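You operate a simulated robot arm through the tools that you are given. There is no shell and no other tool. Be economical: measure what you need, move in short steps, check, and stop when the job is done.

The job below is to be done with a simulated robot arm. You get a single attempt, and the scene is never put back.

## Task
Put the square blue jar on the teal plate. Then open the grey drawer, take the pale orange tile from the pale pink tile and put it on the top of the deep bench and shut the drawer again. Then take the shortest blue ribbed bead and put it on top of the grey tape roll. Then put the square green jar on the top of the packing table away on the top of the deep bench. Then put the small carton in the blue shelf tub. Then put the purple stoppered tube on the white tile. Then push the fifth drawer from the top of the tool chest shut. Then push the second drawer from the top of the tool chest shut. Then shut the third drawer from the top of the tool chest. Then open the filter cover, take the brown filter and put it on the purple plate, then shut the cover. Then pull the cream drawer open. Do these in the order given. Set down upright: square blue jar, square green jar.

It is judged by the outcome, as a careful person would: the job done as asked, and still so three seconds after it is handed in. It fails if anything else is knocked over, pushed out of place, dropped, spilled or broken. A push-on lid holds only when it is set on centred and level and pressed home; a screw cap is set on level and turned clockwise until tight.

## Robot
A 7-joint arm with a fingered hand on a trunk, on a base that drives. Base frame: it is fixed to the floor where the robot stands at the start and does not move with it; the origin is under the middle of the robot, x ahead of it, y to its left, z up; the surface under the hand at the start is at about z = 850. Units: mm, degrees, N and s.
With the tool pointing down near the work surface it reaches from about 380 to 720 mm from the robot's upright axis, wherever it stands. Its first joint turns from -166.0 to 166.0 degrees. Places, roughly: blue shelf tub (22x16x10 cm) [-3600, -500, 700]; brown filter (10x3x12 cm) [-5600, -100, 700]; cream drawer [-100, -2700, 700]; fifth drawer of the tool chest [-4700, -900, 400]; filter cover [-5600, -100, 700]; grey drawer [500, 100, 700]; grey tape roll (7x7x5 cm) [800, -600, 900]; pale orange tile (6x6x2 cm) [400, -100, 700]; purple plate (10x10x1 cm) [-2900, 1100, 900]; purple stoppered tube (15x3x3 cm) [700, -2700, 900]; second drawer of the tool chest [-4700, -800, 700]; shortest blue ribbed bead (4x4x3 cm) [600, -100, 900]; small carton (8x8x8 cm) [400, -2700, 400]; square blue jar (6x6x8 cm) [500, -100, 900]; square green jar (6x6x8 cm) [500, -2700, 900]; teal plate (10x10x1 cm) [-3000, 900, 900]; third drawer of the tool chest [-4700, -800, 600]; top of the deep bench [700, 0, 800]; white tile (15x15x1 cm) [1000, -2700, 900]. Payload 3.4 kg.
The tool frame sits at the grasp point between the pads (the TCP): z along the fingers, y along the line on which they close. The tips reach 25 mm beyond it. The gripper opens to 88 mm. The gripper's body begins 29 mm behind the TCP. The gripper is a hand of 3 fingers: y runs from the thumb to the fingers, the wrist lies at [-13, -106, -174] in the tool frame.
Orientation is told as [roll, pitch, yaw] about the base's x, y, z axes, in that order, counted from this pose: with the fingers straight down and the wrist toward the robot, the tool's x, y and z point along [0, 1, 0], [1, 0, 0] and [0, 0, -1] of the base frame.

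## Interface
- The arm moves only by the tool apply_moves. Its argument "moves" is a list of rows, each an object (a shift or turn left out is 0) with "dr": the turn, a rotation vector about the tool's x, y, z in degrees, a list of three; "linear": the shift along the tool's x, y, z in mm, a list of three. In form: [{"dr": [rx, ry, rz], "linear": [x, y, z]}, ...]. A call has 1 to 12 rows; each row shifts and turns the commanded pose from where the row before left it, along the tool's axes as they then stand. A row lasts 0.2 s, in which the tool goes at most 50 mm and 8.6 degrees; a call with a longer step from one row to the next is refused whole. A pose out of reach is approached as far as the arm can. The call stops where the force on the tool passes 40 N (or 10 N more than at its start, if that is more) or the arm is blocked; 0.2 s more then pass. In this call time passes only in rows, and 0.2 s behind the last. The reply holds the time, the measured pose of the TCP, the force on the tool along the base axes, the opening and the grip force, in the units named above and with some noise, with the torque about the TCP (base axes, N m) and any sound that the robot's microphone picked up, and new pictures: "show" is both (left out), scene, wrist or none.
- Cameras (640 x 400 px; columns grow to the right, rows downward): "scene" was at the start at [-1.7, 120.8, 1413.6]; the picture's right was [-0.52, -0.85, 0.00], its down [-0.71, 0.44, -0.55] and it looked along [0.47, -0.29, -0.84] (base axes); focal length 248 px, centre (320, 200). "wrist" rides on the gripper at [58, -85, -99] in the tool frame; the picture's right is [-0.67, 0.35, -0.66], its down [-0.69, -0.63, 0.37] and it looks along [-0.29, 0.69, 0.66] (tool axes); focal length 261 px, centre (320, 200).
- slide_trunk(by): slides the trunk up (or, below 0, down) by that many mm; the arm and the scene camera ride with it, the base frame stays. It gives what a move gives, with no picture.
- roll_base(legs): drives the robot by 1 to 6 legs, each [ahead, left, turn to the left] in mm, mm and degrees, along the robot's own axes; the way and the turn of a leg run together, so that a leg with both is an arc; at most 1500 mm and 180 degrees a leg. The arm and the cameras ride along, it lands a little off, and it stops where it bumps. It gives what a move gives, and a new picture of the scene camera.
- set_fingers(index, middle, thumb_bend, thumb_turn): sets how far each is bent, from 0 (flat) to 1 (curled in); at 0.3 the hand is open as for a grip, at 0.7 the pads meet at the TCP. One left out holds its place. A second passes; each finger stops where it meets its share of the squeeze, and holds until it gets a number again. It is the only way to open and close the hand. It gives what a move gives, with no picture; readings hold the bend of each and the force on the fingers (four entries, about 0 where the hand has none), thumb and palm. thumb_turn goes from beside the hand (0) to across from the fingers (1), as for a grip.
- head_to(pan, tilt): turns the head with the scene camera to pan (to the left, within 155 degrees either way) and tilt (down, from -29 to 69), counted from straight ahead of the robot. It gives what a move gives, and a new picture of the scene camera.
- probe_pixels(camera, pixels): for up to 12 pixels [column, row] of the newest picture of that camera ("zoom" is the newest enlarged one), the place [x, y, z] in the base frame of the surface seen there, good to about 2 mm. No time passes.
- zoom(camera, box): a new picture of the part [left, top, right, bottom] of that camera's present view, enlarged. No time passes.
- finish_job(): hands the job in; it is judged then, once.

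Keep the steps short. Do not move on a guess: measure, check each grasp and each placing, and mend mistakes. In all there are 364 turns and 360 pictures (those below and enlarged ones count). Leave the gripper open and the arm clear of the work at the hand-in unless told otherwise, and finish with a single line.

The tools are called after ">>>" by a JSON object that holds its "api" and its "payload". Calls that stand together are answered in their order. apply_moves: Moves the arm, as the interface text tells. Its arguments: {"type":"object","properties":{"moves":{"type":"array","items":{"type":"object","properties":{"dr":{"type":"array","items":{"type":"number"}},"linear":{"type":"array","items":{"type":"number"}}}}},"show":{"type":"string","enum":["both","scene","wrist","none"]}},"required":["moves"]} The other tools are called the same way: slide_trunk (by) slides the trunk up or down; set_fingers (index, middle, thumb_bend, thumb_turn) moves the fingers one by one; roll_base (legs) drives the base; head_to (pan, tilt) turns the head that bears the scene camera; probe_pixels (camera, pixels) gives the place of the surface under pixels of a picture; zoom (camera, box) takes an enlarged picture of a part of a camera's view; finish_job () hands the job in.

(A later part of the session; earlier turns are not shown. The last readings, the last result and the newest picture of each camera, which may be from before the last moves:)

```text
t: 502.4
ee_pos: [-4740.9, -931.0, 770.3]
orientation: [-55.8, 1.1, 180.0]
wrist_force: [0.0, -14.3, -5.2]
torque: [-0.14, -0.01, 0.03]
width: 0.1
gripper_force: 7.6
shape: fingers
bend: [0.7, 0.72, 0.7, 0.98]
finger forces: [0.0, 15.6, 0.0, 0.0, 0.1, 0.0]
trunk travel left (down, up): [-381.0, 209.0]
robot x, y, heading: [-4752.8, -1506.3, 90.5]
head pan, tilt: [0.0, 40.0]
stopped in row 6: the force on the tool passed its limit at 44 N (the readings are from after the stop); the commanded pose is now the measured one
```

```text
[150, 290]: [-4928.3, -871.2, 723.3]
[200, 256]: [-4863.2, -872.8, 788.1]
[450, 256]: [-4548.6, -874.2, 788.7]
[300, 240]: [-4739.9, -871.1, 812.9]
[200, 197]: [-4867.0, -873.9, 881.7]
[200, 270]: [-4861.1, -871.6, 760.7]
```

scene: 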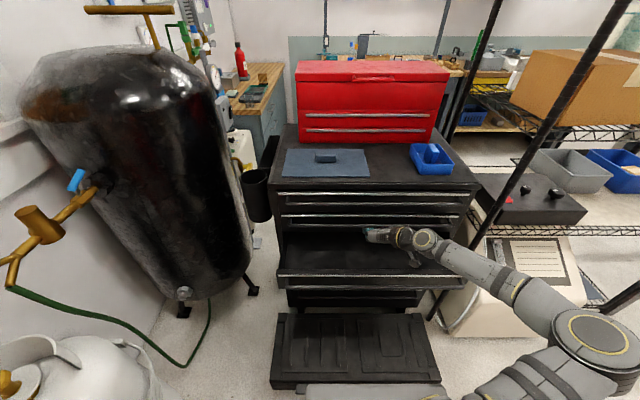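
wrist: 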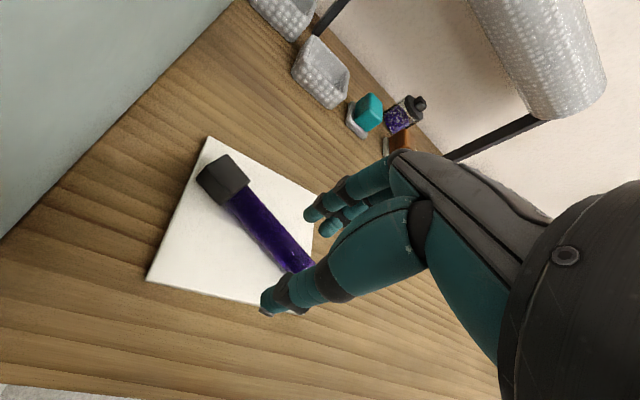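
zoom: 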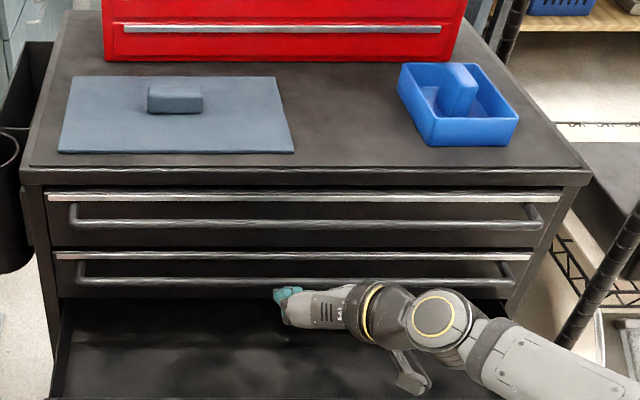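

Second drawer is shut. Back off, lower 95, and push the third the same way.

>>> {"api": "roll_base", "payload": {"legs": [[-205, 0, 0]]}}

>>> {"api": "slide_trunk", "payload": {"by": -94}}

>>> {"api": "roll_base", "payload": {"legs": [[200, 0, 0]]}}

```text
t: 504.0
ee_pos: [-4742.3, -1136.9, 771.8]
orientation: [-56.0, 1.2, -179.9]
wrist_force: [-0.4, -0.8, 0.0]
torque: [-0.04, 0.0, -0.04]
width: 0.0
gripper_force: 0.1
shape: fingers
bend: [0.7, 0.7, 0.7, 0.98]
finger forces: [0.0, 0.1, 0.0, 0.1, 0.0, 0.0]
trunk travel left (down, up): [-381.0, 209.0]
robot x, y, heading: [-4749.9, -1710.3, 90.8]
head pan, tilt: [0.0, 40.0]
```

scene: 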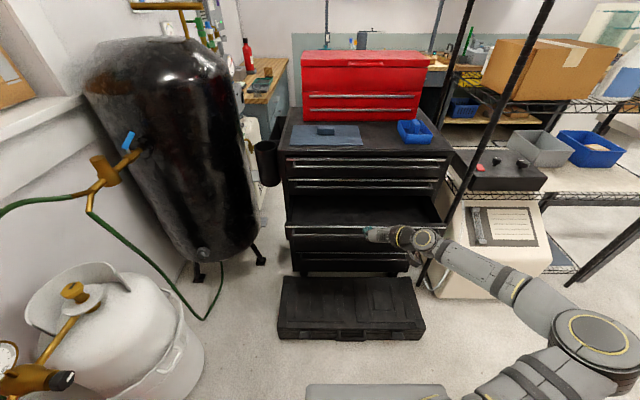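

```text
t: 505.3
ee_pos: [-4742.2, -1137.3, 677.2]
orientation: [-56.1, 1.2, -179.9]
wrist_force: [-0.5, 0.3, -0.6]
torque: [-0.03, 0.0, -0.02]
width: 0.0
gripper_force: 0.0
shape: fingers
bend: [0.7, 0.7, 0.7, 0.98]
finger forces: [0.1, 0.0, 0.1, 0.0, 0.1, 0.0]
trunk travel left (down, up): [-287.0, 303.0]
robot x, y, heading: [-4753.5, -1707.6, 90.3]
head pan, tilt: [0.0, 40.0]
```

```text
t: 506.9
ee_pos: [-4742.0, -933.7, 676.6]
orientation: [-56.0, 1.1, 180.0]
wrist_force: [-0.1, -2.8, -1.4]
torque: [-0.01, -0.02, 0.02]
width: 0.1
gripper_force: 1.8
shape: fingers
bend: [0.7, 0.7, 0.7, 0.98]
finger forces: [0.0, 3.6, 0.0, 0.0, 0.1, 0.0]
trunk travel left (down, up): [-287.0, 303.0]
robot x, y, heading: [-4750.8, -1509.3, 90.6]
head pan, tilt: [0.0, 40.0]
```

scene: 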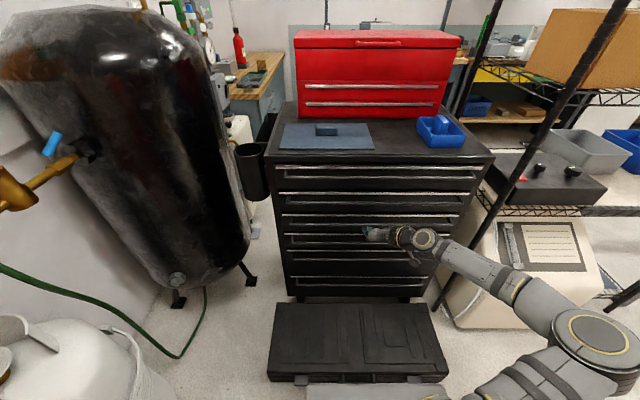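

Contact at the end (2.8 N). Press home with the arm and verify.

>>> {"api": "apply_moves", "payload": {"moves": [{"linear": [-2.7, 0, 4.2]}, {"linear": [-2.7, 0, 4.2]}, {"linear": [-2.7, 0, 4.2]}, {"linear": [-2.7, 0, 4.2]}], "show": "scene"}}

>>> {"api": "probe_pixels", "payload": {"camera": "scene", "pixels": [[310, 215], [440, 213], [310, 236], [320, 285], [330, 198], [320, 255]]}}

```text
t: 507.6
ee_pos: [-4745.4, -929.8, 673.1]
orientation: [-55.2, 1.2, -179.3]
wrist_force: [0.4, -5.7, -1.7]
torque: [-0.05, 0.0, 0.0]
width: 0.3
gripper_force: 2.2
shape: fingers
bend: [0.7, 0.71, 0.7, 0.98]
finger forces: [0.0, 5.9, 0.0, 0.1, 0.0, 0.1]
trunk travel left (down, up): [-287.0, 303.0]
robot x, y, heading: [-4753.0, -1510.1, 90.2]
head pan, tilt: [0.0, 40.0]
stopped in row 3: the force on the tool passed its limit at 44 N (the readings are from after the stop); the commanded pose is now the measured one
```

scene: 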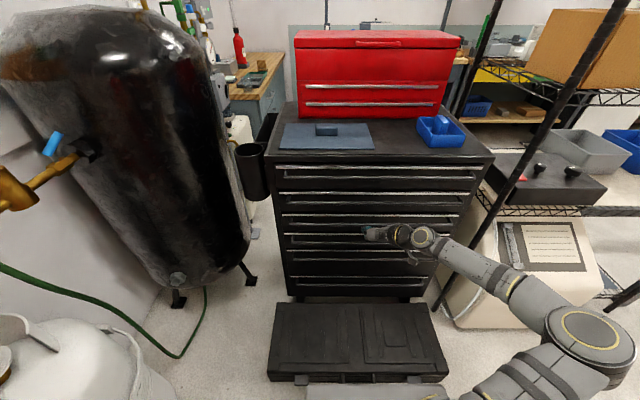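

```text
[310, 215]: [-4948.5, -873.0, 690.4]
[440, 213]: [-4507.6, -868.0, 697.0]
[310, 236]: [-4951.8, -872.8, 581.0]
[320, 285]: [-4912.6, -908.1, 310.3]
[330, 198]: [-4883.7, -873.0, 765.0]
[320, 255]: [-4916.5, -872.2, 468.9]
```

All three drawers are shut. Back off, return the hand to pointing down, raise the trunk, and travel round to the aisle toward the filter unit at (-5600,-100).

>>> {"api": "roll_base", "payload": {"legs": [[-150, 0, 0]]}}

>>> {"api": "apply_moves", "payload": {"moves": [{"dr": [0, 8.2, 0], "linear": [7, 0, -12]}, {"dr": [0, 8.2, 0], "linear": [7, 0, -12]}, {"dr": [0, 8.2, 0], "linear": [8, 0, -12]}, {"dr": [0, 8.2, 0], "linear": [10, 0, -8]}, {"dr": [0, 8.2, 0], "linear": [12, 0, 0]}, {"dr": [0, 8.2, 0]}, {"dr": [0, 6, 0]}], "show": "none"}}

>>> {"api": "slide_trunk", "payload": {"by": 260}}

>>> {"api": "apply_moves", "payload": {"moves": [{"dr": [0, 0, 8.2]}, {"dr": [0, 0, 8.2]}, {"dr": [0, 0, 8.2]}, {"dr": [0, 0, 8.2]}, {"dr": [0, 0, 8.2]}, {"dr": [0, 0, 8.2]}, {"dr": [0, 0, 8.2]}, {"dr": [0, 0, 8.2]}, {"dr": [0, 0, 8.2]}, {"dr": [0, 0, 8.2]}, {"dr": [0, 0, 8.2]}], "show": "none"}}

>>> {"api": "roll_base", "payload": {"legs": [[0, -1500, 0], [0, -1500, 0], [0, -1400, 0], [1400, 0, 0]]}}

```text
t: 509.0
ee_pos: [-4741.5, -1078.0, 675.0]
orientation: [-55.4, 1.1, -179.8]
wrist_force: [-0.3, 0.0, -0.8]
torque: [0.03, 0.01, -0.02]
width: 0.3
gripper_force: 0.1
shape: fingers
bend: [0.7, 0.7, 0.7, 0.98]
finger forces: [0.0, 0.0, 0.1, 0.0, 0.1, 0.0]
trunk travel left (down, up): [-287.0, 303.0]
robot x, y, heading: [-4747.2, -1654.9, 90.0]
head pan, tilt: [0.0, 40.0]
```

scene: 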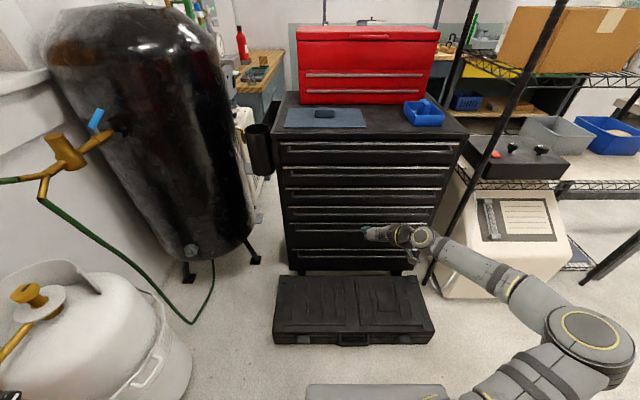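

```text
t: 510.6
ee_pos: [-4741.4, -1142.9, 679.9]
orientation: [0.0, 1.1, -179.8]
wrist_force: [0.2, -0.7, 0.3]
torque: [-0.01, 0.0, 0.01]
width: 0.0
gripper_force: 0.1
shape: fingers
bend: [0.7, 0.7, 0.7, 0.98]
finger forces: [0.0, 0.0, 0.1, 0.0, 0.0, 0.0]
trunk travel left (down, up): [-287.0, 303.0]
robot x, y, heading: [-4752.6, -1657.6, 89.9]
head pan, tilt: [0.0, 40.0]
```

```text
t: 513.2
ee_pos: [-4741.9, -1141.9, 939.4]
orientation: [0.0, 1.1, -179.8]
wrist_force: [-0.1, -1.3, 0.3]
torque: [0.03, -0.03, 0.0]
width: 0.0
gripper_force: 0.1
shape: fingers
bend: [0.7, 0.7, 0.7, 0.98]
finger forces: [0.0, 0.0, 0.0, 0.0, 0.0, 0.0]
trunk travel left (down, up): [-547.0, 43.0]
robot x, y, heading: [-4750.9, -1659.1, 89.9]
head pan, tilt: [0.0, 40.0]
```

```text
t: 515.6
ee_pos: [-4741.6, -1143.5, 940.4]
orientation: [-1.1, -0.3, 89.9]
wrist_force: [0.9, 0.5, 0.8]
torque: [0.02, 0.01, 0.01]
width: 0.3
gripper_force: 0.1
shape: fingers
bend: [0.7, 0.7, 0.7, 0.98]
finger forces: [0.0, 0.0, 0.0, 0.0, 0.0, 0.1]
trunk travel left (down, up): [-547.0, 43.0]
robot x, y, heading: [-4752.1, -1657.0, 90.0]
head pan, tilt: [0.0, 40.0]
```

```text
t: 543.5
ee_pos: [-535.8, 498.1, 939.6]
orientation: [-1.2, -0.2, 96.6]
wrist_force: [0.2, 0.0, -0.3]
torque: [0.01, 0.0, -0.03]
width: 0.0
gripper_force: 0.1
shape: fingers
bend: [0.7, 0.7, 0.7, 0.98]
finger forces: [0.1, 0.1, 0.0, 0.1, 0.0, 0.0]
trunk travel left (down, up): [-547.0, 43.0]
robot x, y, heading: [-486.8, -12.9, 96.5]
head pan, tilt: [0.0, 40.0]
```

scene: 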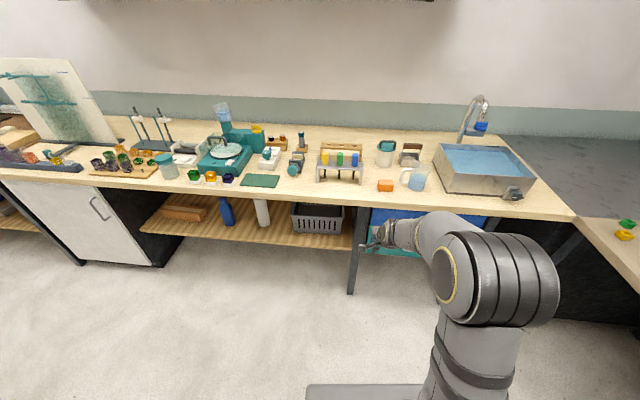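

>>> {"api": "roll_base", "payload": {"legs": [[230, 0, 0], [0, 0, 83.5], [1500, 0, 0], [1400, 0, 0]]}}

>>> {"api": "head_to", "payload": {"pan": 0, "tilt": 20}}

```text
t: 562.4
ee_pos: [-3922.3, 160.8, 939.4]
orientation: [-1.0, -0.1, -178.8]
wrist_force: [0.4, 0.0, 0.1]
torque: [-0.01, -0.01, -0.04]
width: 0.2
gripper_force: 0.1
shape: fingers
bend: [0.7, 0.7, 0.7, 0.98]
finger forces: [0.2, 0.0, 0.0, 0.0, 0.0, 0.0]
trunk travel left (down, up): [-547.0, 43.0]
robot x, y, heading: [-3406.0, 159.0, -178.7]
head pan, tilt: [0.0, 40.0]
```

scene: 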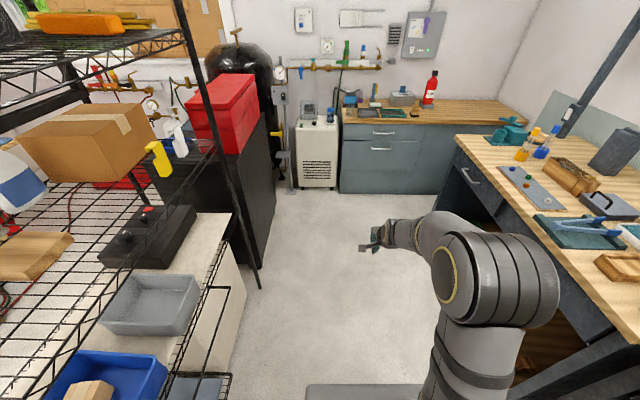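

```text
t: 563.3
ee_pos: [-3923.5, 161.7, 940.0]
orientation: [-1.1, -0.1, -178.8]
wrist_force: [-0.4, 1.1, -0.8]
torque: [0.0, 0.03, -0.01]
width: 0.0
gripper_force: 0.1
shape: fingers
bend: [0.7, 0.7, 0.7, 0.98]
finger forces: [0.0, 0.1, 0.0, 0.0, 0.0, 0.0]
trunk travel left (down, up): [-547.0, 43.0]
robot x, y, heading: [-3407.7, 156.7, -178.5]
head pan, tilt: [0.0, 20.0]
```

scene: 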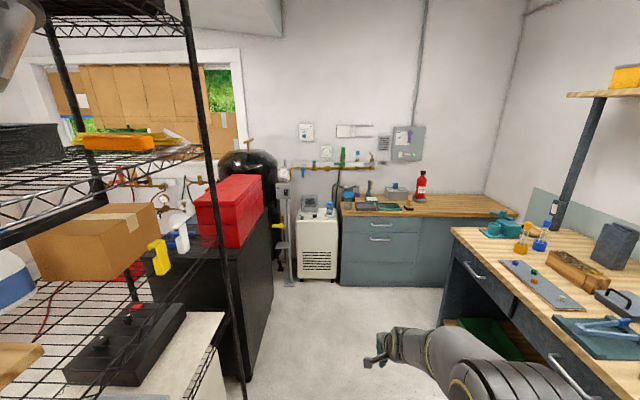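

>>> {"api": "roll_base", "payload": {"legs": [[1000, 0, -1.5]]}}

>>> {"api": "zoom", "payload": {"camera": "scene", "box": [220, 160, 420, 360]}}

```text
t: 568.5
ee_pos: [-4940.1, 156.4, 939.1]
orientation: [-1.1, -0.1, -179.9]
wrist_force: [0.1, 0.1, -0.7]
torque: [0.02, 0.02, 0.03]
width: 0.0
gripper_force: 0.0
shape: fingers
bend: [0.7, 0.7, 0.7, 0.98]
finger forces: [0.0, 0.0, 0.0, 0.0, 0.0, 0.0]
trunk travel left (down, up): [-547.0, 43.0]
robot x, y, heading: [-4426.2, 148.1, -179.8]
head pan, tilt: [0.0, 20.0]
```

scene: 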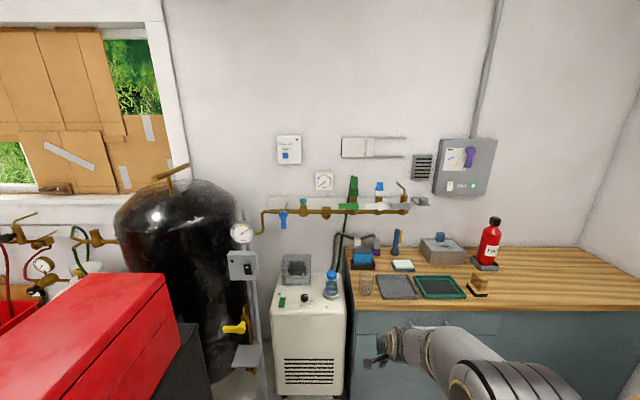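

```text
2.00 times, centred on (320, 260) of scene
```

zoom: 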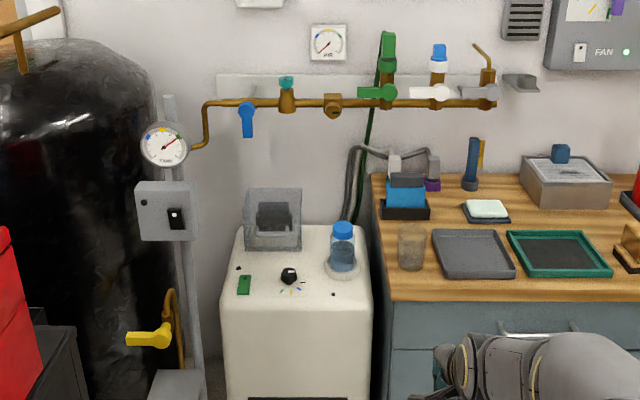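

>>> {"api": "probe_pixels", "payload": {"camera": "zoom", "pixels": [[272, 200], [272, 240], [300, 245], [250, 280], [290, 275], [340, 240], [240, 235], [300, 340], [340, 300], [230, 300], [370, 300], [275, 215]]}}

>>> {"api": "head_to", "payload": {"pan": 10, "tilt": 35}}

>>> {"api": "zoom", "payload": {"camera": "scene", "box": [300, 100, 460, 260]}}

```text
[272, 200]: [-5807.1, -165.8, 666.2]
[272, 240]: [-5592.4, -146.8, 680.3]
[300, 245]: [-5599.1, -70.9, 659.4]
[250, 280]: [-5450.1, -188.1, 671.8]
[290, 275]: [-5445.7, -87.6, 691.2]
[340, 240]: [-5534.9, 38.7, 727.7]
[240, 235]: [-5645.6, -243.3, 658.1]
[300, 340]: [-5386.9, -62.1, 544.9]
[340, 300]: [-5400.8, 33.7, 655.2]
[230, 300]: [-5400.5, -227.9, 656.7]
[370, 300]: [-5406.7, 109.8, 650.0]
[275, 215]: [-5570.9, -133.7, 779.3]
```

```text
t: 569.3
ee_pos: [-4940.3, 156.7, 939.2]
orientation: [-1.1, -0.1, -180.0]
wrist_force: [-0.2, -0.2, 0.2]
torque: [0.0, 0.01, 0.03]
width: 0.0
gripper_force: 0.1
shape: fingers
bend: [0.7, 0.7, 0.7, 0.98]
finger forces: [0.1, 0.1, 0.1, 0.1, 0.0, 0.0]
trunk travel left (down, up): [-547.0, 43.0]
robot x, y, heading: [-4425.4, 149.3, -179.9]
head pan, tilt: [10.0, 35.0]
```

scene: 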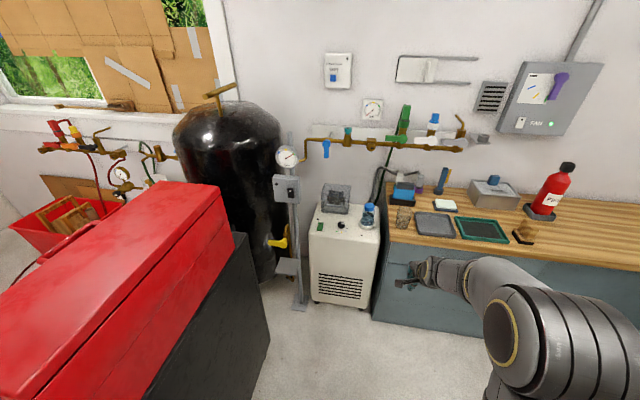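

```text
2.50 times, centred on (380, 180) of scene
```

zoom: 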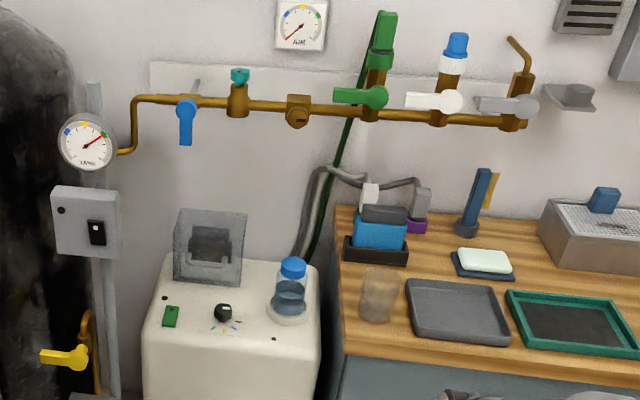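

The filter housing is the grey box at about (-5580,-130), z 660–780, on the white unit. Drive nearer for a good look.

>>> {"api": "roll_base", "payload": {"legs": [[450, 230, 0]]}}

>>> {"api": "head_to", "payload": {"pan": 0, "tilt": 45}}

>>> {"api": "apply_moves", "payload": {"moves": [{"linear": [0, -30, 0]}], "show": "wrist"}}

```text
t: 572.3
ee_pos: [-5403.5, -62.4, 938.8]
orientation: [-1.1, -0.2, 179.8]
wrist_force: [0.6, -0.8, 0.3]
torque: [0.01, 0.02, -0.01]
width: 0.0
gripper_force: 0.1
shape: fingers
bend: [0.7, 0.7, 0.7, 0.98]
finger forces: [0.1, 0.0, 0.0, 0.1, 0.0, 0.0]
trunk travel left (down, up): [-547.0, 43.0]
robot x, y, heading: [-4888.9, -75.8, 179.9]
head pan, tilt: [10.0, 35.0]
```

scene: 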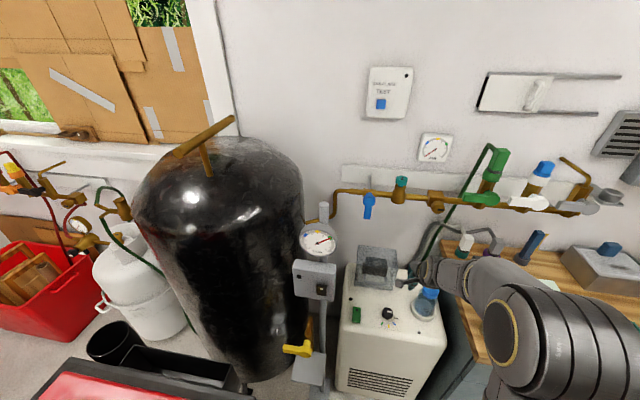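

```text
t: 573.0
ee_pos: [-5403.5, -62.5, 939.7]
orientation: [-1.1, -0.3, 179.8]
wrist_force: [0.0, 0.2, 0.2]
torque: [0.01, 0.0, 0.0]
width: 0.0
gripper_force: 0.1
shape: fingers
bend: [0.7, 0.7, 0.7, 0.98]
finger forces: [0.1, 0.0, 0.0, 0.0, 0.0, 0.0]
trunk travel left (down, up): [-547.0, 43.0]
robot x, y, heading: [-4886.8, -75.1, 179.7]
head pan, tilt: [0.0, 45.0]
```

scene: 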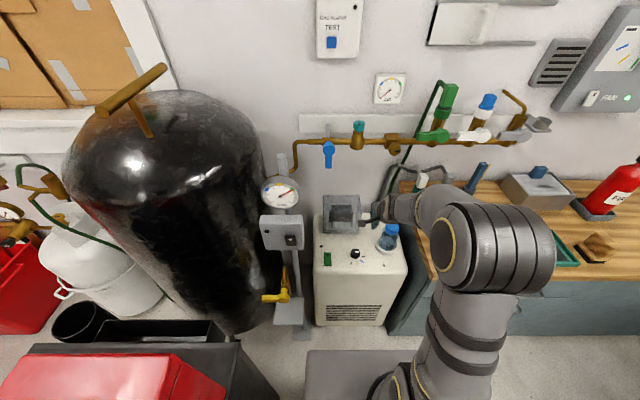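

```text
t: 573.4
ee_pos: [-5373.5, -61.9, 940.8]
orientation: [-1.2, -0.2, 179.8]
wrist_force: [-0.2, -0.1, 1.0]
torque: [0.0, 0.01, 0.01]
width: 0.1
gripper_force: 0.1
shape: fingers
bend: [0.7, 0.7, 0.7, 0.98]
finger forces: [0.0, 0.0, 0.1, 0.1, 0.0, 0.0]
trunk travel left (down, up): [-547.0, 43.0]
robot x, y, heading: [-4892.3, -78.6, 179.9]
head pan, tilt: [0.0, 45.0]
```

wrist: 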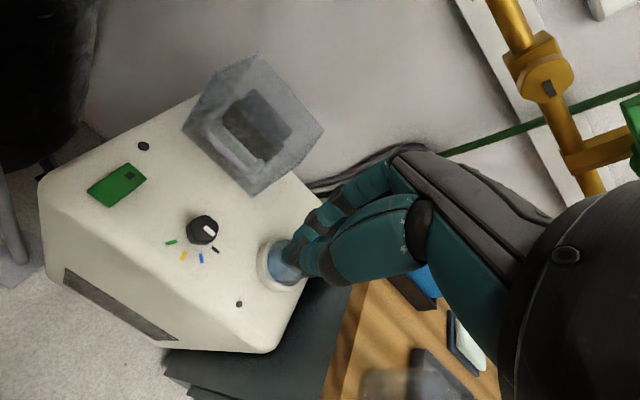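

>>> {"api": "zoom", "payload": {"camera": "wrist", "box": [160, 40, 352, 160]}}

>>> {"api": "zoom", "payload": {"camera": "scene", "box": [290, 170, 450, 270]}}

>>> {"api": "probe_pixels", "payload": {"camera": "wrist", "pixels": [[258, 58], [322, 130], [250, 190], [187, 130], [212, 80], [255, 110], [240, 125], [240, 150], [215, 155], [265, 130], [290, 100], [230, 175]]}}

```text
3.33 times, centred on (256, 100) of wrist
```

zoom: 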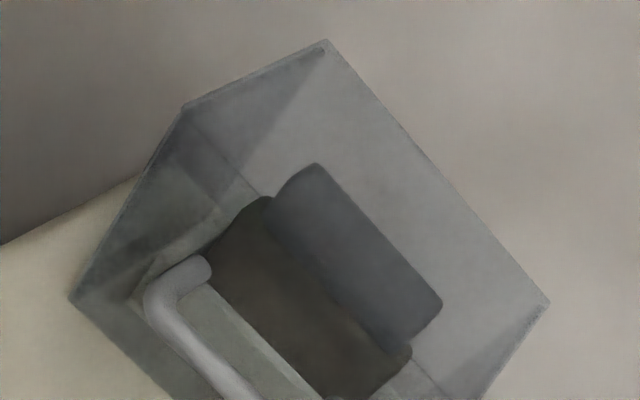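

```text
4.00 times, centred on (370, 220) of scene
```

zoom: 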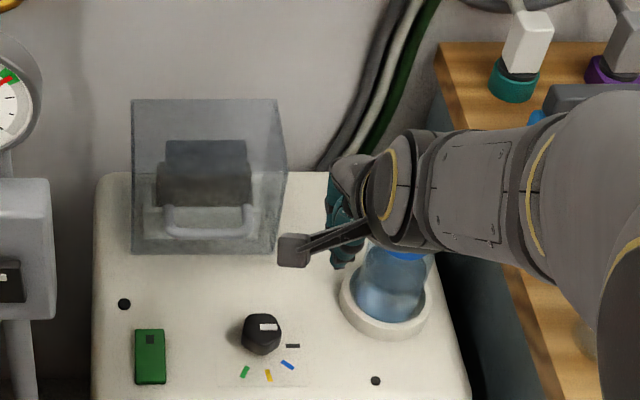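

```text
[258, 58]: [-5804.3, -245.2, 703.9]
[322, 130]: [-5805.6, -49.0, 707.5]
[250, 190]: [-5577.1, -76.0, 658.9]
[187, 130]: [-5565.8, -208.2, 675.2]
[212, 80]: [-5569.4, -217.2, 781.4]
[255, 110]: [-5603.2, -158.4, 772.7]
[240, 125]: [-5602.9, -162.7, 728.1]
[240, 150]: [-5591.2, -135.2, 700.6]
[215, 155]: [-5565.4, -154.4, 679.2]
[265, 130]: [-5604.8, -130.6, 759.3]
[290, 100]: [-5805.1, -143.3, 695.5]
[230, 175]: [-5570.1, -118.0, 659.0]
```

>>> {"api": "probe_pixels", "payload": {"camera": "zoom", "pixels": [[168, 215], [210, 236], [248, 215], [180, 235], [240, 235], [135, 250], [275, 250], [135, 105], [270, 105], [285, 170], [205, 145], [200, 185]]}}

>>> {"api": "apply_moves", "payload": {"moves": [{"linear": [0, -40, 0]}, {"linear": [0, -40, 0]}], "show": "wrist"}}

>>> {"api": "zoom", "payload": {"camera": "wrist", "box": [240, 20, 400, 120]}}

```text
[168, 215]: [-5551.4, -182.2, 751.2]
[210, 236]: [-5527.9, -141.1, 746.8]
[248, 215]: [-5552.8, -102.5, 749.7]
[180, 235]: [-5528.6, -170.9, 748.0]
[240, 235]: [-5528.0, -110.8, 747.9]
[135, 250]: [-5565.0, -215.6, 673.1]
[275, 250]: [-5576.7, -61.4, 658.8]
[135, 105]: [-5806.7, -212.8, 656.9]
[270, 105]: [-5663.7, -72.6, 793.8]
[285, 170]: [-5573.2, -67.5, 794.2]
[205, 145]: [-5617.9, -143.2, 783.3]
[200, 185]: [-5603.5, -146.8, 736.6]
```

```text
t: 574.0
ee_pos: [-5301.9, -62.2, 937.8]
orientation: [-1.1, 0.3, 179.8]
wrist_force: [0.4, -0.9, 0.2]
torque: [-0.02, 0.01, 0.02]
width: 0.0
gripper_force: 0.1
shape: fingers
bend: [0.7, 0.7, 0.7, 0.98]
finger forces: [0.0, 0.1, 0.0, 0.0, 0.1, 0.1]
out of reach, approached as far as the arm can: row 2
trunk travel left (down, up): [-547.0, 43.0]
robot x, y, heading: [-4889.3, -78.5, 180.1]
head pan, tilt: [0.0, 45.0]
```

wrist: 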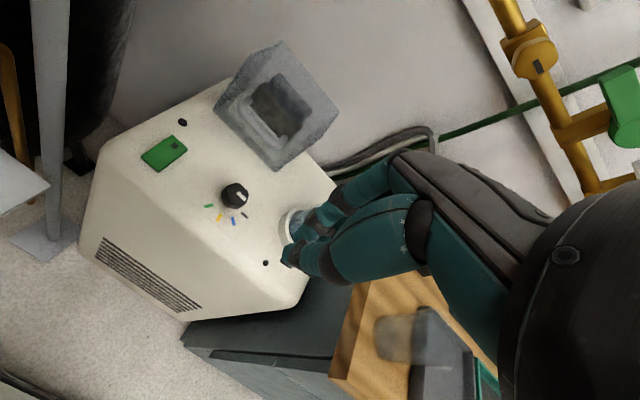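

```text
4.00 times, centred on (320, 70) of wrist
```

zoom: 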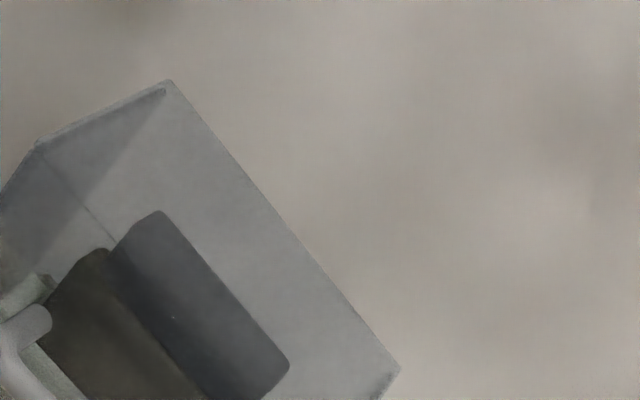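

It's a transparent cover box (front x≈-5567, back -5664, top z≈794) with a horizontal handle bar at x≈-5528, z≈747, y -173..-108; the filter is inside. I'll grip the bar and test how it opens. Move nearer first.

>>> {"api": "roll_base", "payload": {"legs": [[110, 60, 0]]}}

>>> {"api": "set_fingers", "payload": {"index": 0.5, "middle": 0.5, "thumb_bend": 0.5}}

>>> {"api": "apply_moves", "payload": {"moves": [{"dr": [-8, 0, 0], "linear": [0, 20, 0]}, {"dr": [-8, 0, 0], "linear": [0, 20, 0]}, {"dr": [-8, 0, 0]}, {"dr": [-8, 0, 0]}], "show": "none"}}

>>> {"api": "slide_trunk", "payload": {"by": -130}}

>>> {"api": "head_to", "payload": {"pan": 5, "tilt": 45}}

```text
t: 575.3
ee_pos: [-5414.2, -123.3, 937.4]
orientation: [-1.1, 0.3, 179.7]
wrist_force: [0.3, -0.3, -0.2]
torque: [-0.03, 0.02, 0.01]
width: 0.2
gripper_force: 0.0
shape: fingers
bend: [0.7, 0.7, 0.7, 0.98]
finger forces: [0.0, 0.0, 0.0, 0.0, 0.1, 0.1]
trunk travel left (down, up): [-547.0, 43.0]
robot x, y, heading: [-5000.1, -132.8, 180.4]
head pan, tilt: [0.0, 45.0]
```

scene: 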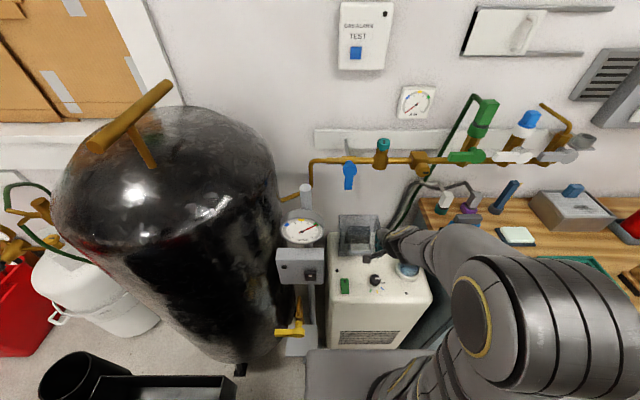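

```text
t: 576.3
ee_pos: [-5414.7, -123.9, 939.0]
orientation: [-1.1, 0.2, 179.8]
wrist_force: [0.4, 0.3, 0.2]
torque: [-0.01, 0.01, 0.02]
width: 40.9
gripper_force: 0.1
shape: fingers
bend: [0.5, 0.5, 0.5, 0.98]
finger forces: [0.0, 0.0, 0.1, 0.0, 0.1, 0.1]
trunk travel left (down, up): [-547.0, 43.0]
robot x, y, heading: [-5001.2, -133.8, 180.0]
head pan, tilt: [0.0, 45.0]
```

```text
t: 577.3
ee_pos: [-5443.6, -136.9, 937.4]
orientation: [3.3, -15.6, -177.9]
wrist_force: [0.1, 0.6, 0.6]
torque: [-0.03, 0.02, 0.0]
width: 41.4
gripper_force: 0.1
shape: fingers
bend: [0.5, 0.5, 0.5, 0.98]
finger forces: [0.1, 0.0, 0.1, 0.1, 0.0, 0.0]
out of reach, approached as far as the arm can: row 1, 2, 3, 4
trunk travel left (down, up): [-547.0, 43.0]
robot x, y, heading: [-4998.8, -132.9, 180.1]
head pan, tilt: [0.0, 45.0]
```

```text
t: 578.9
ee_pos: [-5442.2, -137.5, 805.7]
orientation: [3.3, -15.6, -177.8]
wrist_force: [0.3, 0.4, -0.3]
torque: [-0.01, -0.02, -0.02]
width: 41.4
gripper_force: 0.0
shape: fingers
bend: [0.5, 0.5, 0.5, 0.98]
finger forces: [0.1, 0.0, 0.0, 0.0, 0.0, 0.0]
trunk travel left (down, up): [-417.0, 173.0]
robot x, y, heading: [-5002.6, -132.6, 180.1]
head pan, tilt: [0.0, 45.0]
```

```text
t: 579.5
ee_pos: [-5442.9, -137.0, 806.9]
orientation: [3.3, -15.7, -177.8]
wrist_force: [0.5, 1.2, 0.0]
torque: [0.0, 0.0, -0.04]
width: 41.2
gripper_force: 0.1
shape: fingers
bend: [0.5, 0.5, 0.5, 0.98]
finger forces: [0.1, 0.0, 0.0, 0.1, 0.0, 0.0]
trunk travel left (down, up): [-417.0, 173.0]
robot x, y, heading: [-5001.1, -135.8, 179.9]
head pan, tilt: [5.0, 45.0]
```

scene: 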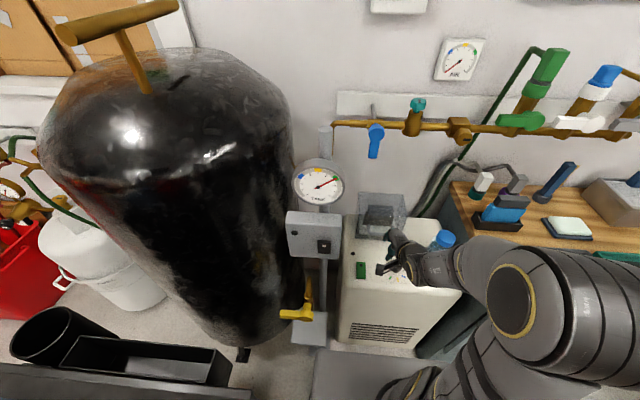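

The arm is too folded; back the base 100, extend, and finish the pitch.

>>> {"api": "roll_base", "payload": {"legs": [[-110, 0, 0]]}}

>>> {"api": "apply_moves", "payload": {"moves": [{"linear": [0, 40, 0]}, {"linear": [0, 40, 0]}, {"dr": [-7, 0, 0]}, {"dr": [-7, 0, 0]}, {"dr": [-5, 0, 0]}], "show": "both"}}

```text
t: 580.7
ee_pos: [-5333.1, -136.7, 807.0]
orientation: [3.3, -15.6, -178.1]
wrist_force: [-0.9, 1.0, 0.2]
torque: [-0.01, 0.01, 0.0]
width: 41.4
gripper_force: 0.1
shape: fingers
bend: [0.5, 0.5, 0.5, 0.98]
finger forces: [0.0, 0.0, 0.0, 0.0, 0.0, 0.0]
trunk travel left (down, up): [-417.0, 173.0]
robot x, y, heading: [-4896.9, -135.3, 180.0]
head pan, tilt: [5.0, 45.0]
```

scene: 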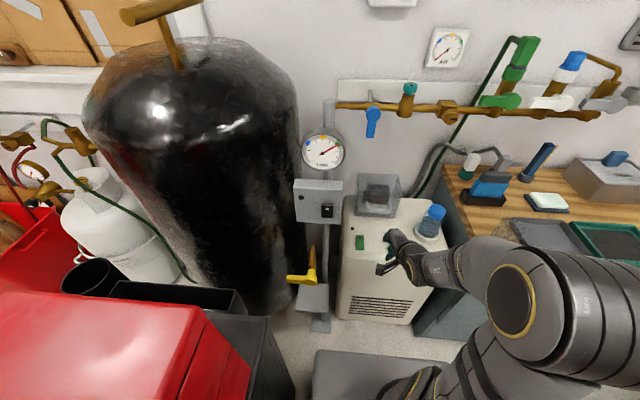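

```text
t: 581.9
ee_pos: [-5409.5, -139.7, 828.5]
orientation: [3.7, -34.6, -179.2]
wrist_force: [0.0, -0.5, 1.3]
torque: [-0.01, -0.03, -0.01]
width: 41.5
gripper_force: 0.1
shape: fingers
bend: [0.5, 0.5, 0.5, 0.98]
finger forces: [0.0, 0.0, 0.0, 0.0, 0.0, 0.0]
trunk travel left (down, up): [-417.0, 173.0]
robot x, y, heading: [-4893.8, -134.9, 179.8]
head pan, tilt: [5.0, 45.0]
```

scene: 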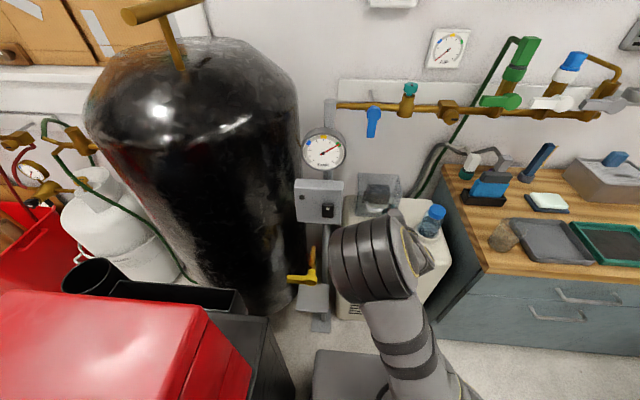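
wrist: 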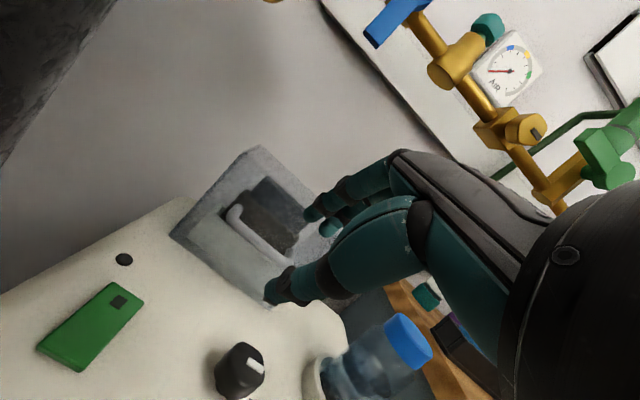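

>>> {"api": "zoom", "payload": {"camera": "wrist", "box": [160, 130, 352, 310]}}

>>> {"api": "probe_pixels", "payload": {"camera": "wrist", "pixels": [[235, 215], [245, 235], [260, 250], [275, 262], [290, 275], [240, 208], [210, 200], [255, 290], [200, 230], [258, 148]]}}

```text
2.22 times, centred on (256, 220) of wrist
```

zoom: 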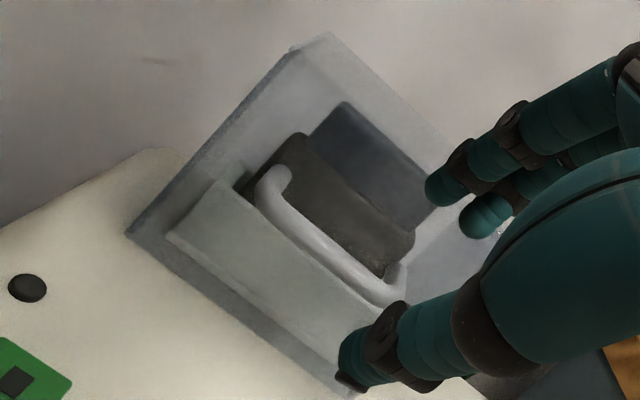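

```text
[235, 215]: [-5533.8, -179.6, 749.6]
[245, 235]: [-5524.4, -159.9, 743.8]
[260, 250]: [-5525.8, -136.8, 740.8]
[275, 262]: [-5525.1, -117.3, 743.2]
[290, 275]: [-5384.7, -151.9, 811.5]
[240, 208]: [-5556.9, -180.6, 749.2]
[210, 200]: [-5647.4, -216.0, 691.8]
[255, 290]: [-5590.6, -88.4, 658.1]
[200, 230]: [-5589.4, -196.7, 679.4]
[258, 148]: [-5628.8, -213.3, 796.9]
```

Handle bar centre (-5526,-143,744). Approach it along the finger direction, stopping just short.

>>> {"api": "apply_moves", "payload": {"moves": [{"linear": [1, 25, 0]}, {"linear": [1, 25, 15]}, {"linear": [1, 0, 35]}, {"linear": [0, 0, 35]}], "show": "wrist"}}

>>> {"api": "zoom", "payload": {"camera": "wrist", "box": [200, 120, 440, 300]}}

```text
t: 582.9
ee_pos: [-5478.5, -150.6, 818.8]
orientation: [3.9, -34.5, -179.2]
wrist_force: [0.1, -0.2, 0.3]
torque: [-0.01, 0.01, 0.02]
width: 41.2
gripper_force: 0.0
shape: fingers
bend: [0.5, 0.5, 0.5, 0.98]
finger forces: [0.0, 0.0, 0.0, 0.1, 0.0, 0.1]
out of reach, approached as far as the arm can: row 3, 4
trunk travel left (down, up): [-417.0, 173.0]
robot x, y, heading: [-4893.2, -134.2, 179.7]
head pan, tilt: [5.0, 45.0]
```

wrist: 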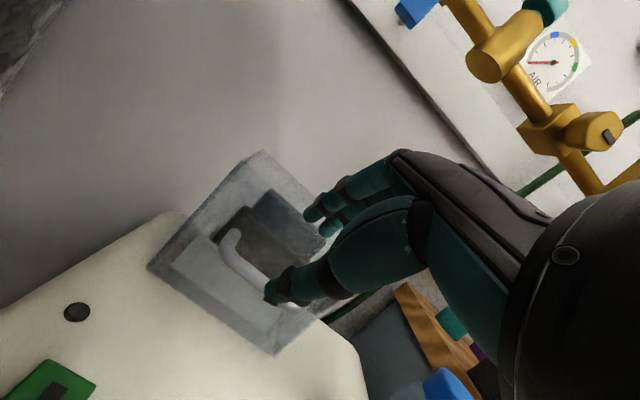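

```text
2.22 times, centred on (320, 210) of wrist
```

zoom: 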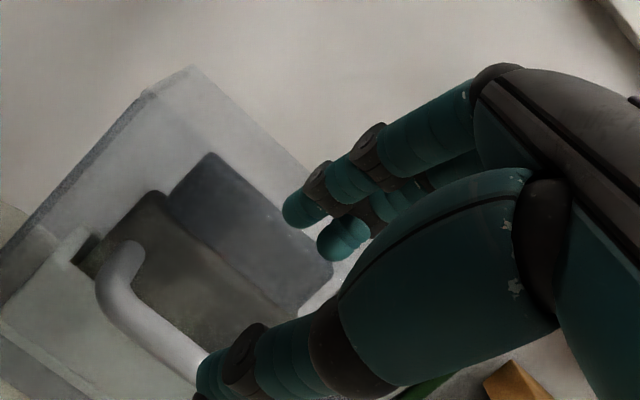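

Arm limit; a lower trunk gives a better posture. Retreat a bit, lower trunk 100, re-approach.

>>> {"api": "apply_moves", "payload": {"moves": [{"linear": [0, 0, -30]}, {"linear": [0, 0, -30]}], "show": "none"}}

>>> {"api": "slide_trunk", "payload": {"by": -90}}

>>> {"api": "apply_moves", "payload": {"moves": [{"linear": [-5, 0, 5]}], "show": "wrist"}}

```text
t: 583.5
ee_pos: [-5443.6, -145.6, 869.8]
orientation: [4.0, -34.6, -179.2]
wrist_force: [0.1, -0.8, -0.4]
torque: [0.0, 0.01, -0.01]
width: 41.2
gripper_force: 0.0
shape: fingers
bend: [0.5, 0.5, 0.5, 0.98]
finger forces: [0.1, 0.0, 0.0, 0.1, 0.1, 0.0]
trunk travel left (down, up): [-417.0, 173.0]
robot x, y, heading: [-4891.4, -132.4, 180.2]
head pan, tilt: [5.0, 45.0]
```

```text
t: 584.8
ee_pos: [-5443.3, -144.6, 779.4]
orientation: [3.9, -34.5, -179.3]
wrist_force: [-1.3, 0.2, 1.1]
torque: [-0.01, 0.0, 0.01]
width: 41.3
gripper_force: 0.0
shape: fingers
bend: [0.5, 0.5, 0.5, 0.98]
finger forces: [0.0, 0.1, 0.0, 0.0, 0.0, 0.0]
trunk travel left (down, up): [-327.0, 263.0]
robot x, y, heading: [-4894.0, -134.2, 179.8]
head pan, tilt: [5.0, 45.0]
```

```text
t: 585.2
ee_pos: [-5446.3, -140.8, 776.1]
orientation: [3.9, -34.5, -179.3]
wrist_force: [0.0, -0.3, 0.0]
torque: [0.02, 0.01, 0.04]
width: 41.2
gripper_force: 0.0
shape: fingers
bend: [0.5, 0.5, 0.5, 0.98]
finger forces: [0.1, 0.0, 0.0, 0.1, 0.1, 0.0]
trunk travel left (down, up): [-327.0, 263.0]
robot x, y, heading: [-4890.4, -132.5, 179.9]
head pan, tilt: [5.0, 45.0]
```

wrist: 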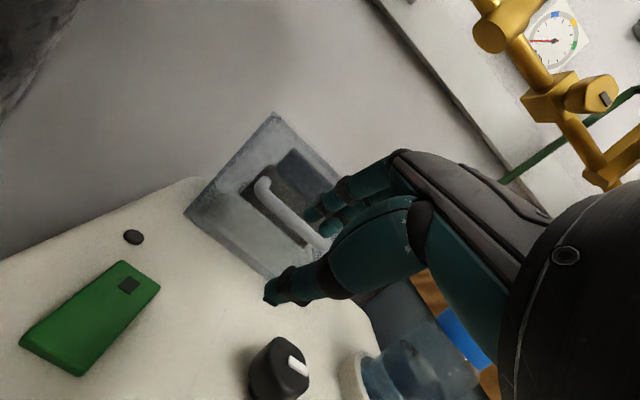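

>>> {"api": "apply_moves", "payload": {"moves": [{"linear": [0, 24, 0]}, {"linear": [0, 24, 0]}, {"linear": [0, 0, 20]}, {"linear": [0, 0, 20]}], "show": "wrist"}}

>>> {"api": "zoom", "payload": {"camera": "wrist", "box": [200, 120, 440, 300]}}

```text
t: 586.2
ee_pos: [-5510.1, -143.7, 767.5]
orientation: [3.8, -34.6, -179.4]
wrist_force: [-0.5, 0.0, -1.0]
torque: [0.0, 0.01, 0.0]
width: 41.4
gripper_force: 0.1
shape: fingers
bend: [0.5, 0.5, 0.5, 0.98]
finger forces: [0.0, 0.0, 0.0, 0.0, 0.1, 0.1]
trunk travel left (down, up): [-327.0, 263.0]
robot x, y, heading: [-4890.7, -132.7, 180.0]
head pan, tilt: [5.0, 45.0]
```

wrist: 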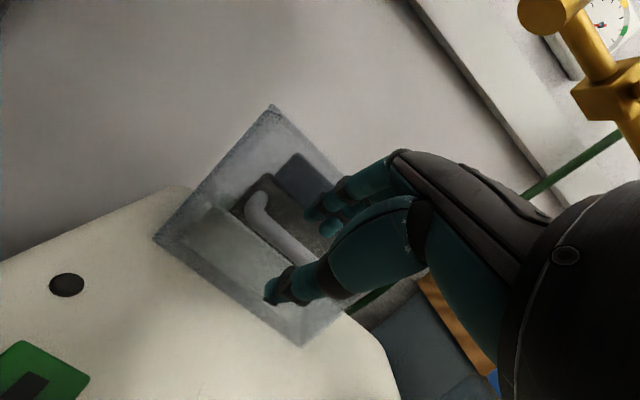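

```text
2.22 times, centred on (320, 210) of wrist
```

zoom: 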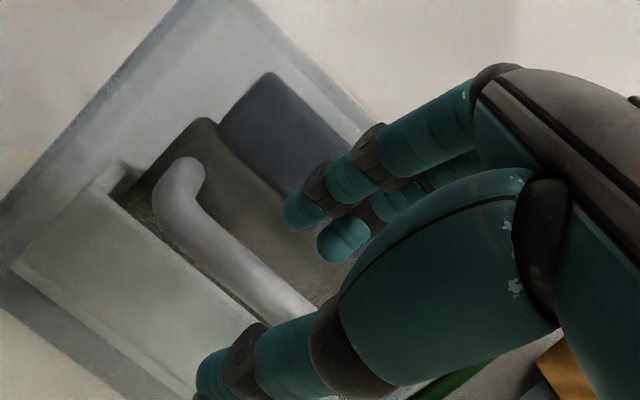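

The bar is between the fingers and thumb. Advance 22 mm and close.

>>> {"api": "apply_moves", "payload": {"moves": [{"linear": [0, 0, 12]}, {"linear": [0, 0, 10]}], "show": "none"}}

>>> {"api": "set_fingers", "payload": {"index": 0.7, "middle": 0.7, "thumb_bend": 0.7}}

>>> {"api": "zoom", "payload": {"camera": "wrist", "box": [200, 120, 440, 300]}}

```text
t: 586.8
ee_pos: [-5521.5, -144.7, 752.1]
orientation: [3.9, -34.4, -179.3]
wrist_force: [-0.1, 0.4, 0.2]
torque: [0.0, 0.03, 0.02]
width: 41.4
gripper_force: 0.0
shape: fingers
bend: [0.5, 0.5, 0.5, 0.98]
finger forces: [0.1, 0.6, 0.0, 0.0, 0.0, 0.0]
trunk travel left (down, up): [-327.0, 263.0]
robot x, y, heading: [-4893.1, -131.2, 179.9]
head pan, tilt: [5.0, 45.0]
```

```text
t: 587.8
ee_pos: [-5521.1, -145.5, 751.3]
orientation: [3.9, -34.5, -179.3]
wrist_force: [-5.6, -1.9, 0.3]
torque: [-0.02, 0.01, 0.01]
width: 3.2
gripper_force: 2.3
shape: fingers
bend: [0.66, 0.68, 0.7, 0.98]
finger forces: [3.7, 1.5, 0.1, 0.1, 0.1, 0.0]
trunk travel left (down, up): [-327.0, 263.0]
robot x, y, heading: [-4891.1, -130.9, 180.3]
head pan, tilt: [5.0, 45.0]
```

```text
2.22 times, centred on (320, 210) of wrist
```

zoom: 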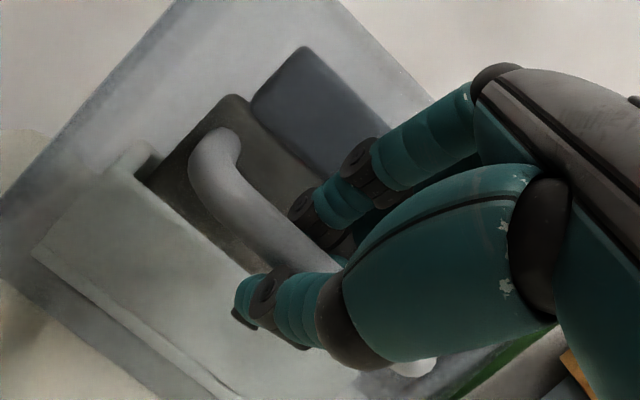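

Bar is hooked. Lift straight up 20 mm as a test.

>>> {"api": "apply_moves", "payload": {"moves": [{"linear": [0, 2.8, -4.1]}, {"linear": [0, 2.8, -4.1]}, {"linear": [0, 2.8, -4.1]}, {"linear": [0, 2.8, -4.1]}], "show": "both"}}

>>> {"api": "zoom", "payload": {"camera": "wrist", "box": [160, 60, 400, 300]}}

```text
t: 588.8
ee_pos: [-5521.7, -144.2, 772.6]
orientation: [3.8, -34.4, -179.3]
wrist_force: [2.3, -0.5, -1.2]
torque: [0.0, -0.09, 0.04]
width: 4.7
gripper_force: 1.6
shape: fingers
bend: [0.7, 0.7, 0.66, 0.97]
finger forces: [0.0, 0.0, 0.0, 0.0, 2.8, 0.1]
trunk travel left (down, up): [-327.0, 263.0]
robot x, y, heading: [-4892.9, -136.5, 179.9]
head pan, tilt: [5.0, 45.0]
```

scene: 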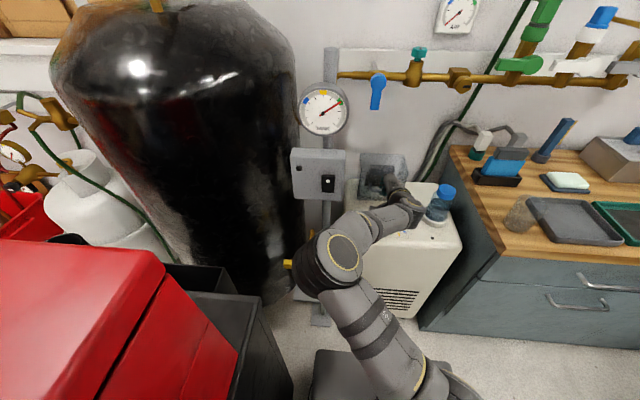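
wrist: 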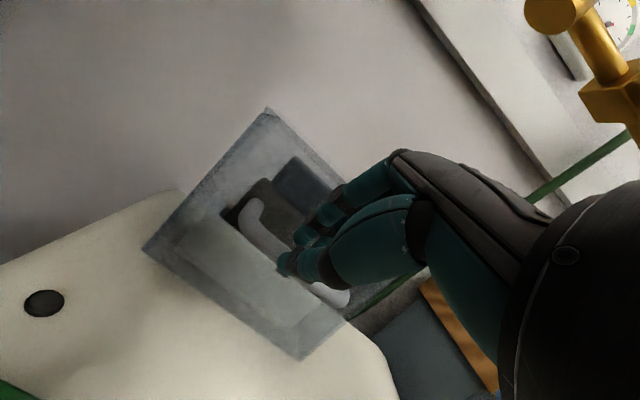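

```text
1.67 times, centred on (280, 180) of wrist
```

zoom: 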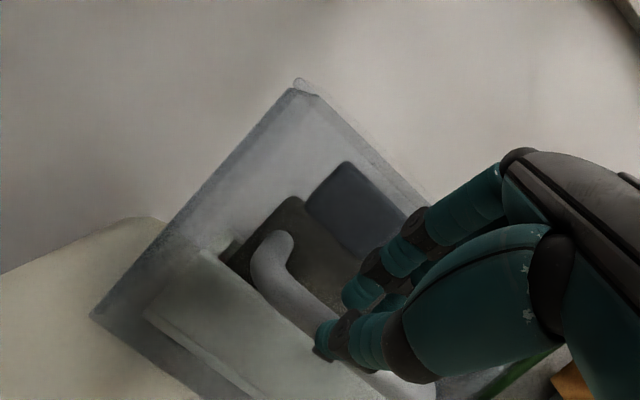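

>>> {"api": "probe_pixels", "payload": {"camera": "wrist", "pixels": [[250, 210], [258, 225], [268, 240], [335, 297], [268, 110], [148, 248], [300, 355], [215, 180], [225, 315]]}}

```text
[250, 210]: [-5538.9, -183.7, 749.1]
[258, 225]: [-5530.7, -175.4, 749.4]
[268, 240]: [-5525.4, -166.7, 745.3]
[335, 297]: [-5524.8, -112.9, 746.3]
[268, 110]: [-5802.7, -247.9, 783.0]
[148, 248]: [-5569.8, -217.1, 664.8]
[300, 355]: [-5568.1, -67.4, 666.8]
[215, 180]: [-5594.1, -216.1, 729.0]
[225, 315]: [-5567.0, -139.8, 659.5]
```

The bar slipped to the fingertips. I go back down, open slightly, engage 14 mm deeper, and close again.

>>> {"api": "apply_moves", "payload": {"moves": [{"linear": [0, -5.6, 8.2]}, {"linear": [0, -5.6, 8.2]}], "show": "none"}}

>>> {"api": "set_fingers", "payload": {"index": 0.55, "middle": 0.55, "thumb_bend": 0.55}}

>>> {"api": "apply_moves", "payload": {"moves": [{"linear": [0, -2, 8]}, {"linear": [0, -1, 8]}], "show": "none"}}

>>> {"api": "set_fingers", "payload": {"index": 0.75, "middle": 0.75, "thumb_bend": 0.75}}

```text
t: 589.4
ee_pos: [-5521.4, -146.9, 750.6]
orientation: [3.9, -34.5, -179.3]
wrist_force: [-3.3, -1.6, 0.2]
torque: [0.0, 0.04, 0.01]
width: 2.4
gripper_force: 2.0
shape: fingers
bend: [0.67, 0.69, 0.7, 0.97]
finger forces: [2.8, 0.8, 0.0, 0.1, 0.0, 0.0]
trunk travel left (down, up): [-327.0, 263.0]
robot x, y, heading: [-4892.7, -134.6, 179.9]
head pan, tilt: [5.0, 45.0]
```

```text
t: 590.4
ee_pos: [-5521.1, -146.1, 751.2]
orientation: [3.9, -34.4, -179.3]
wrist_force: [-0.3, -0.2, -0.7]
torque: [0.01, -0.01, -0.01]
width: 30.2
gripper_force: 0.1
shape: fingers
bend: [0.55, 0.55, 0.55, 0.97]
finger forces: [0.0, 0.0, 0.0, 0.0, 0.0, 0.0]
trunk travel left (down, up): [-327.0, 263.0]
robot x, y, heading: [-4894.1, -132.5, 180.1]
head pan, tilt: [5.0, 45.0]
```

```text
t: 591.0
ee_pos: [-5528.6, -147.0, 735.9]
orientation: [4.0, -34.6, -179.3]
wrist_force: [5.2, -0.3, 1.6]
torque: [0.01, 0.13, -0.07]
width: 29.9
gripper_force: 3.4
shape: fingers
bend: [0.55, 0.58, 0.55, 0.97]
finger forces: [0.0, 5.4, 0.0, 0.0, 0.0, 0.0]
trunk travel left (down, up): [-327.0, 263.0]
robot x, y, heading: [-4895.6, -132.3, 179.9]
head pan, tilt: [5.0, 45.0]
```

```text
t: 592.0
ee_pos: [-5530.0, -147.2, 736.5]
orientation: [3.8, -34.5, -179.3]
wrist_force: [-3.0, -1.2, -1.3]
torque: [0.01, -0.02, 0.02]
width: 0.0
gripper_force: 0.9
shape: fingers
bend: [0.74, 0.75, 0.73, 0.97]
finger forces: [3.0, 0.0, 0.1, 0.0, 0.0, 0.0]
trunk travel left (down, up): [-327.0, 263.0]
robot x, y, heading: [-4893.8, -133.1, 179.7]
head pan, tilt: [5.0, 45.0]
```

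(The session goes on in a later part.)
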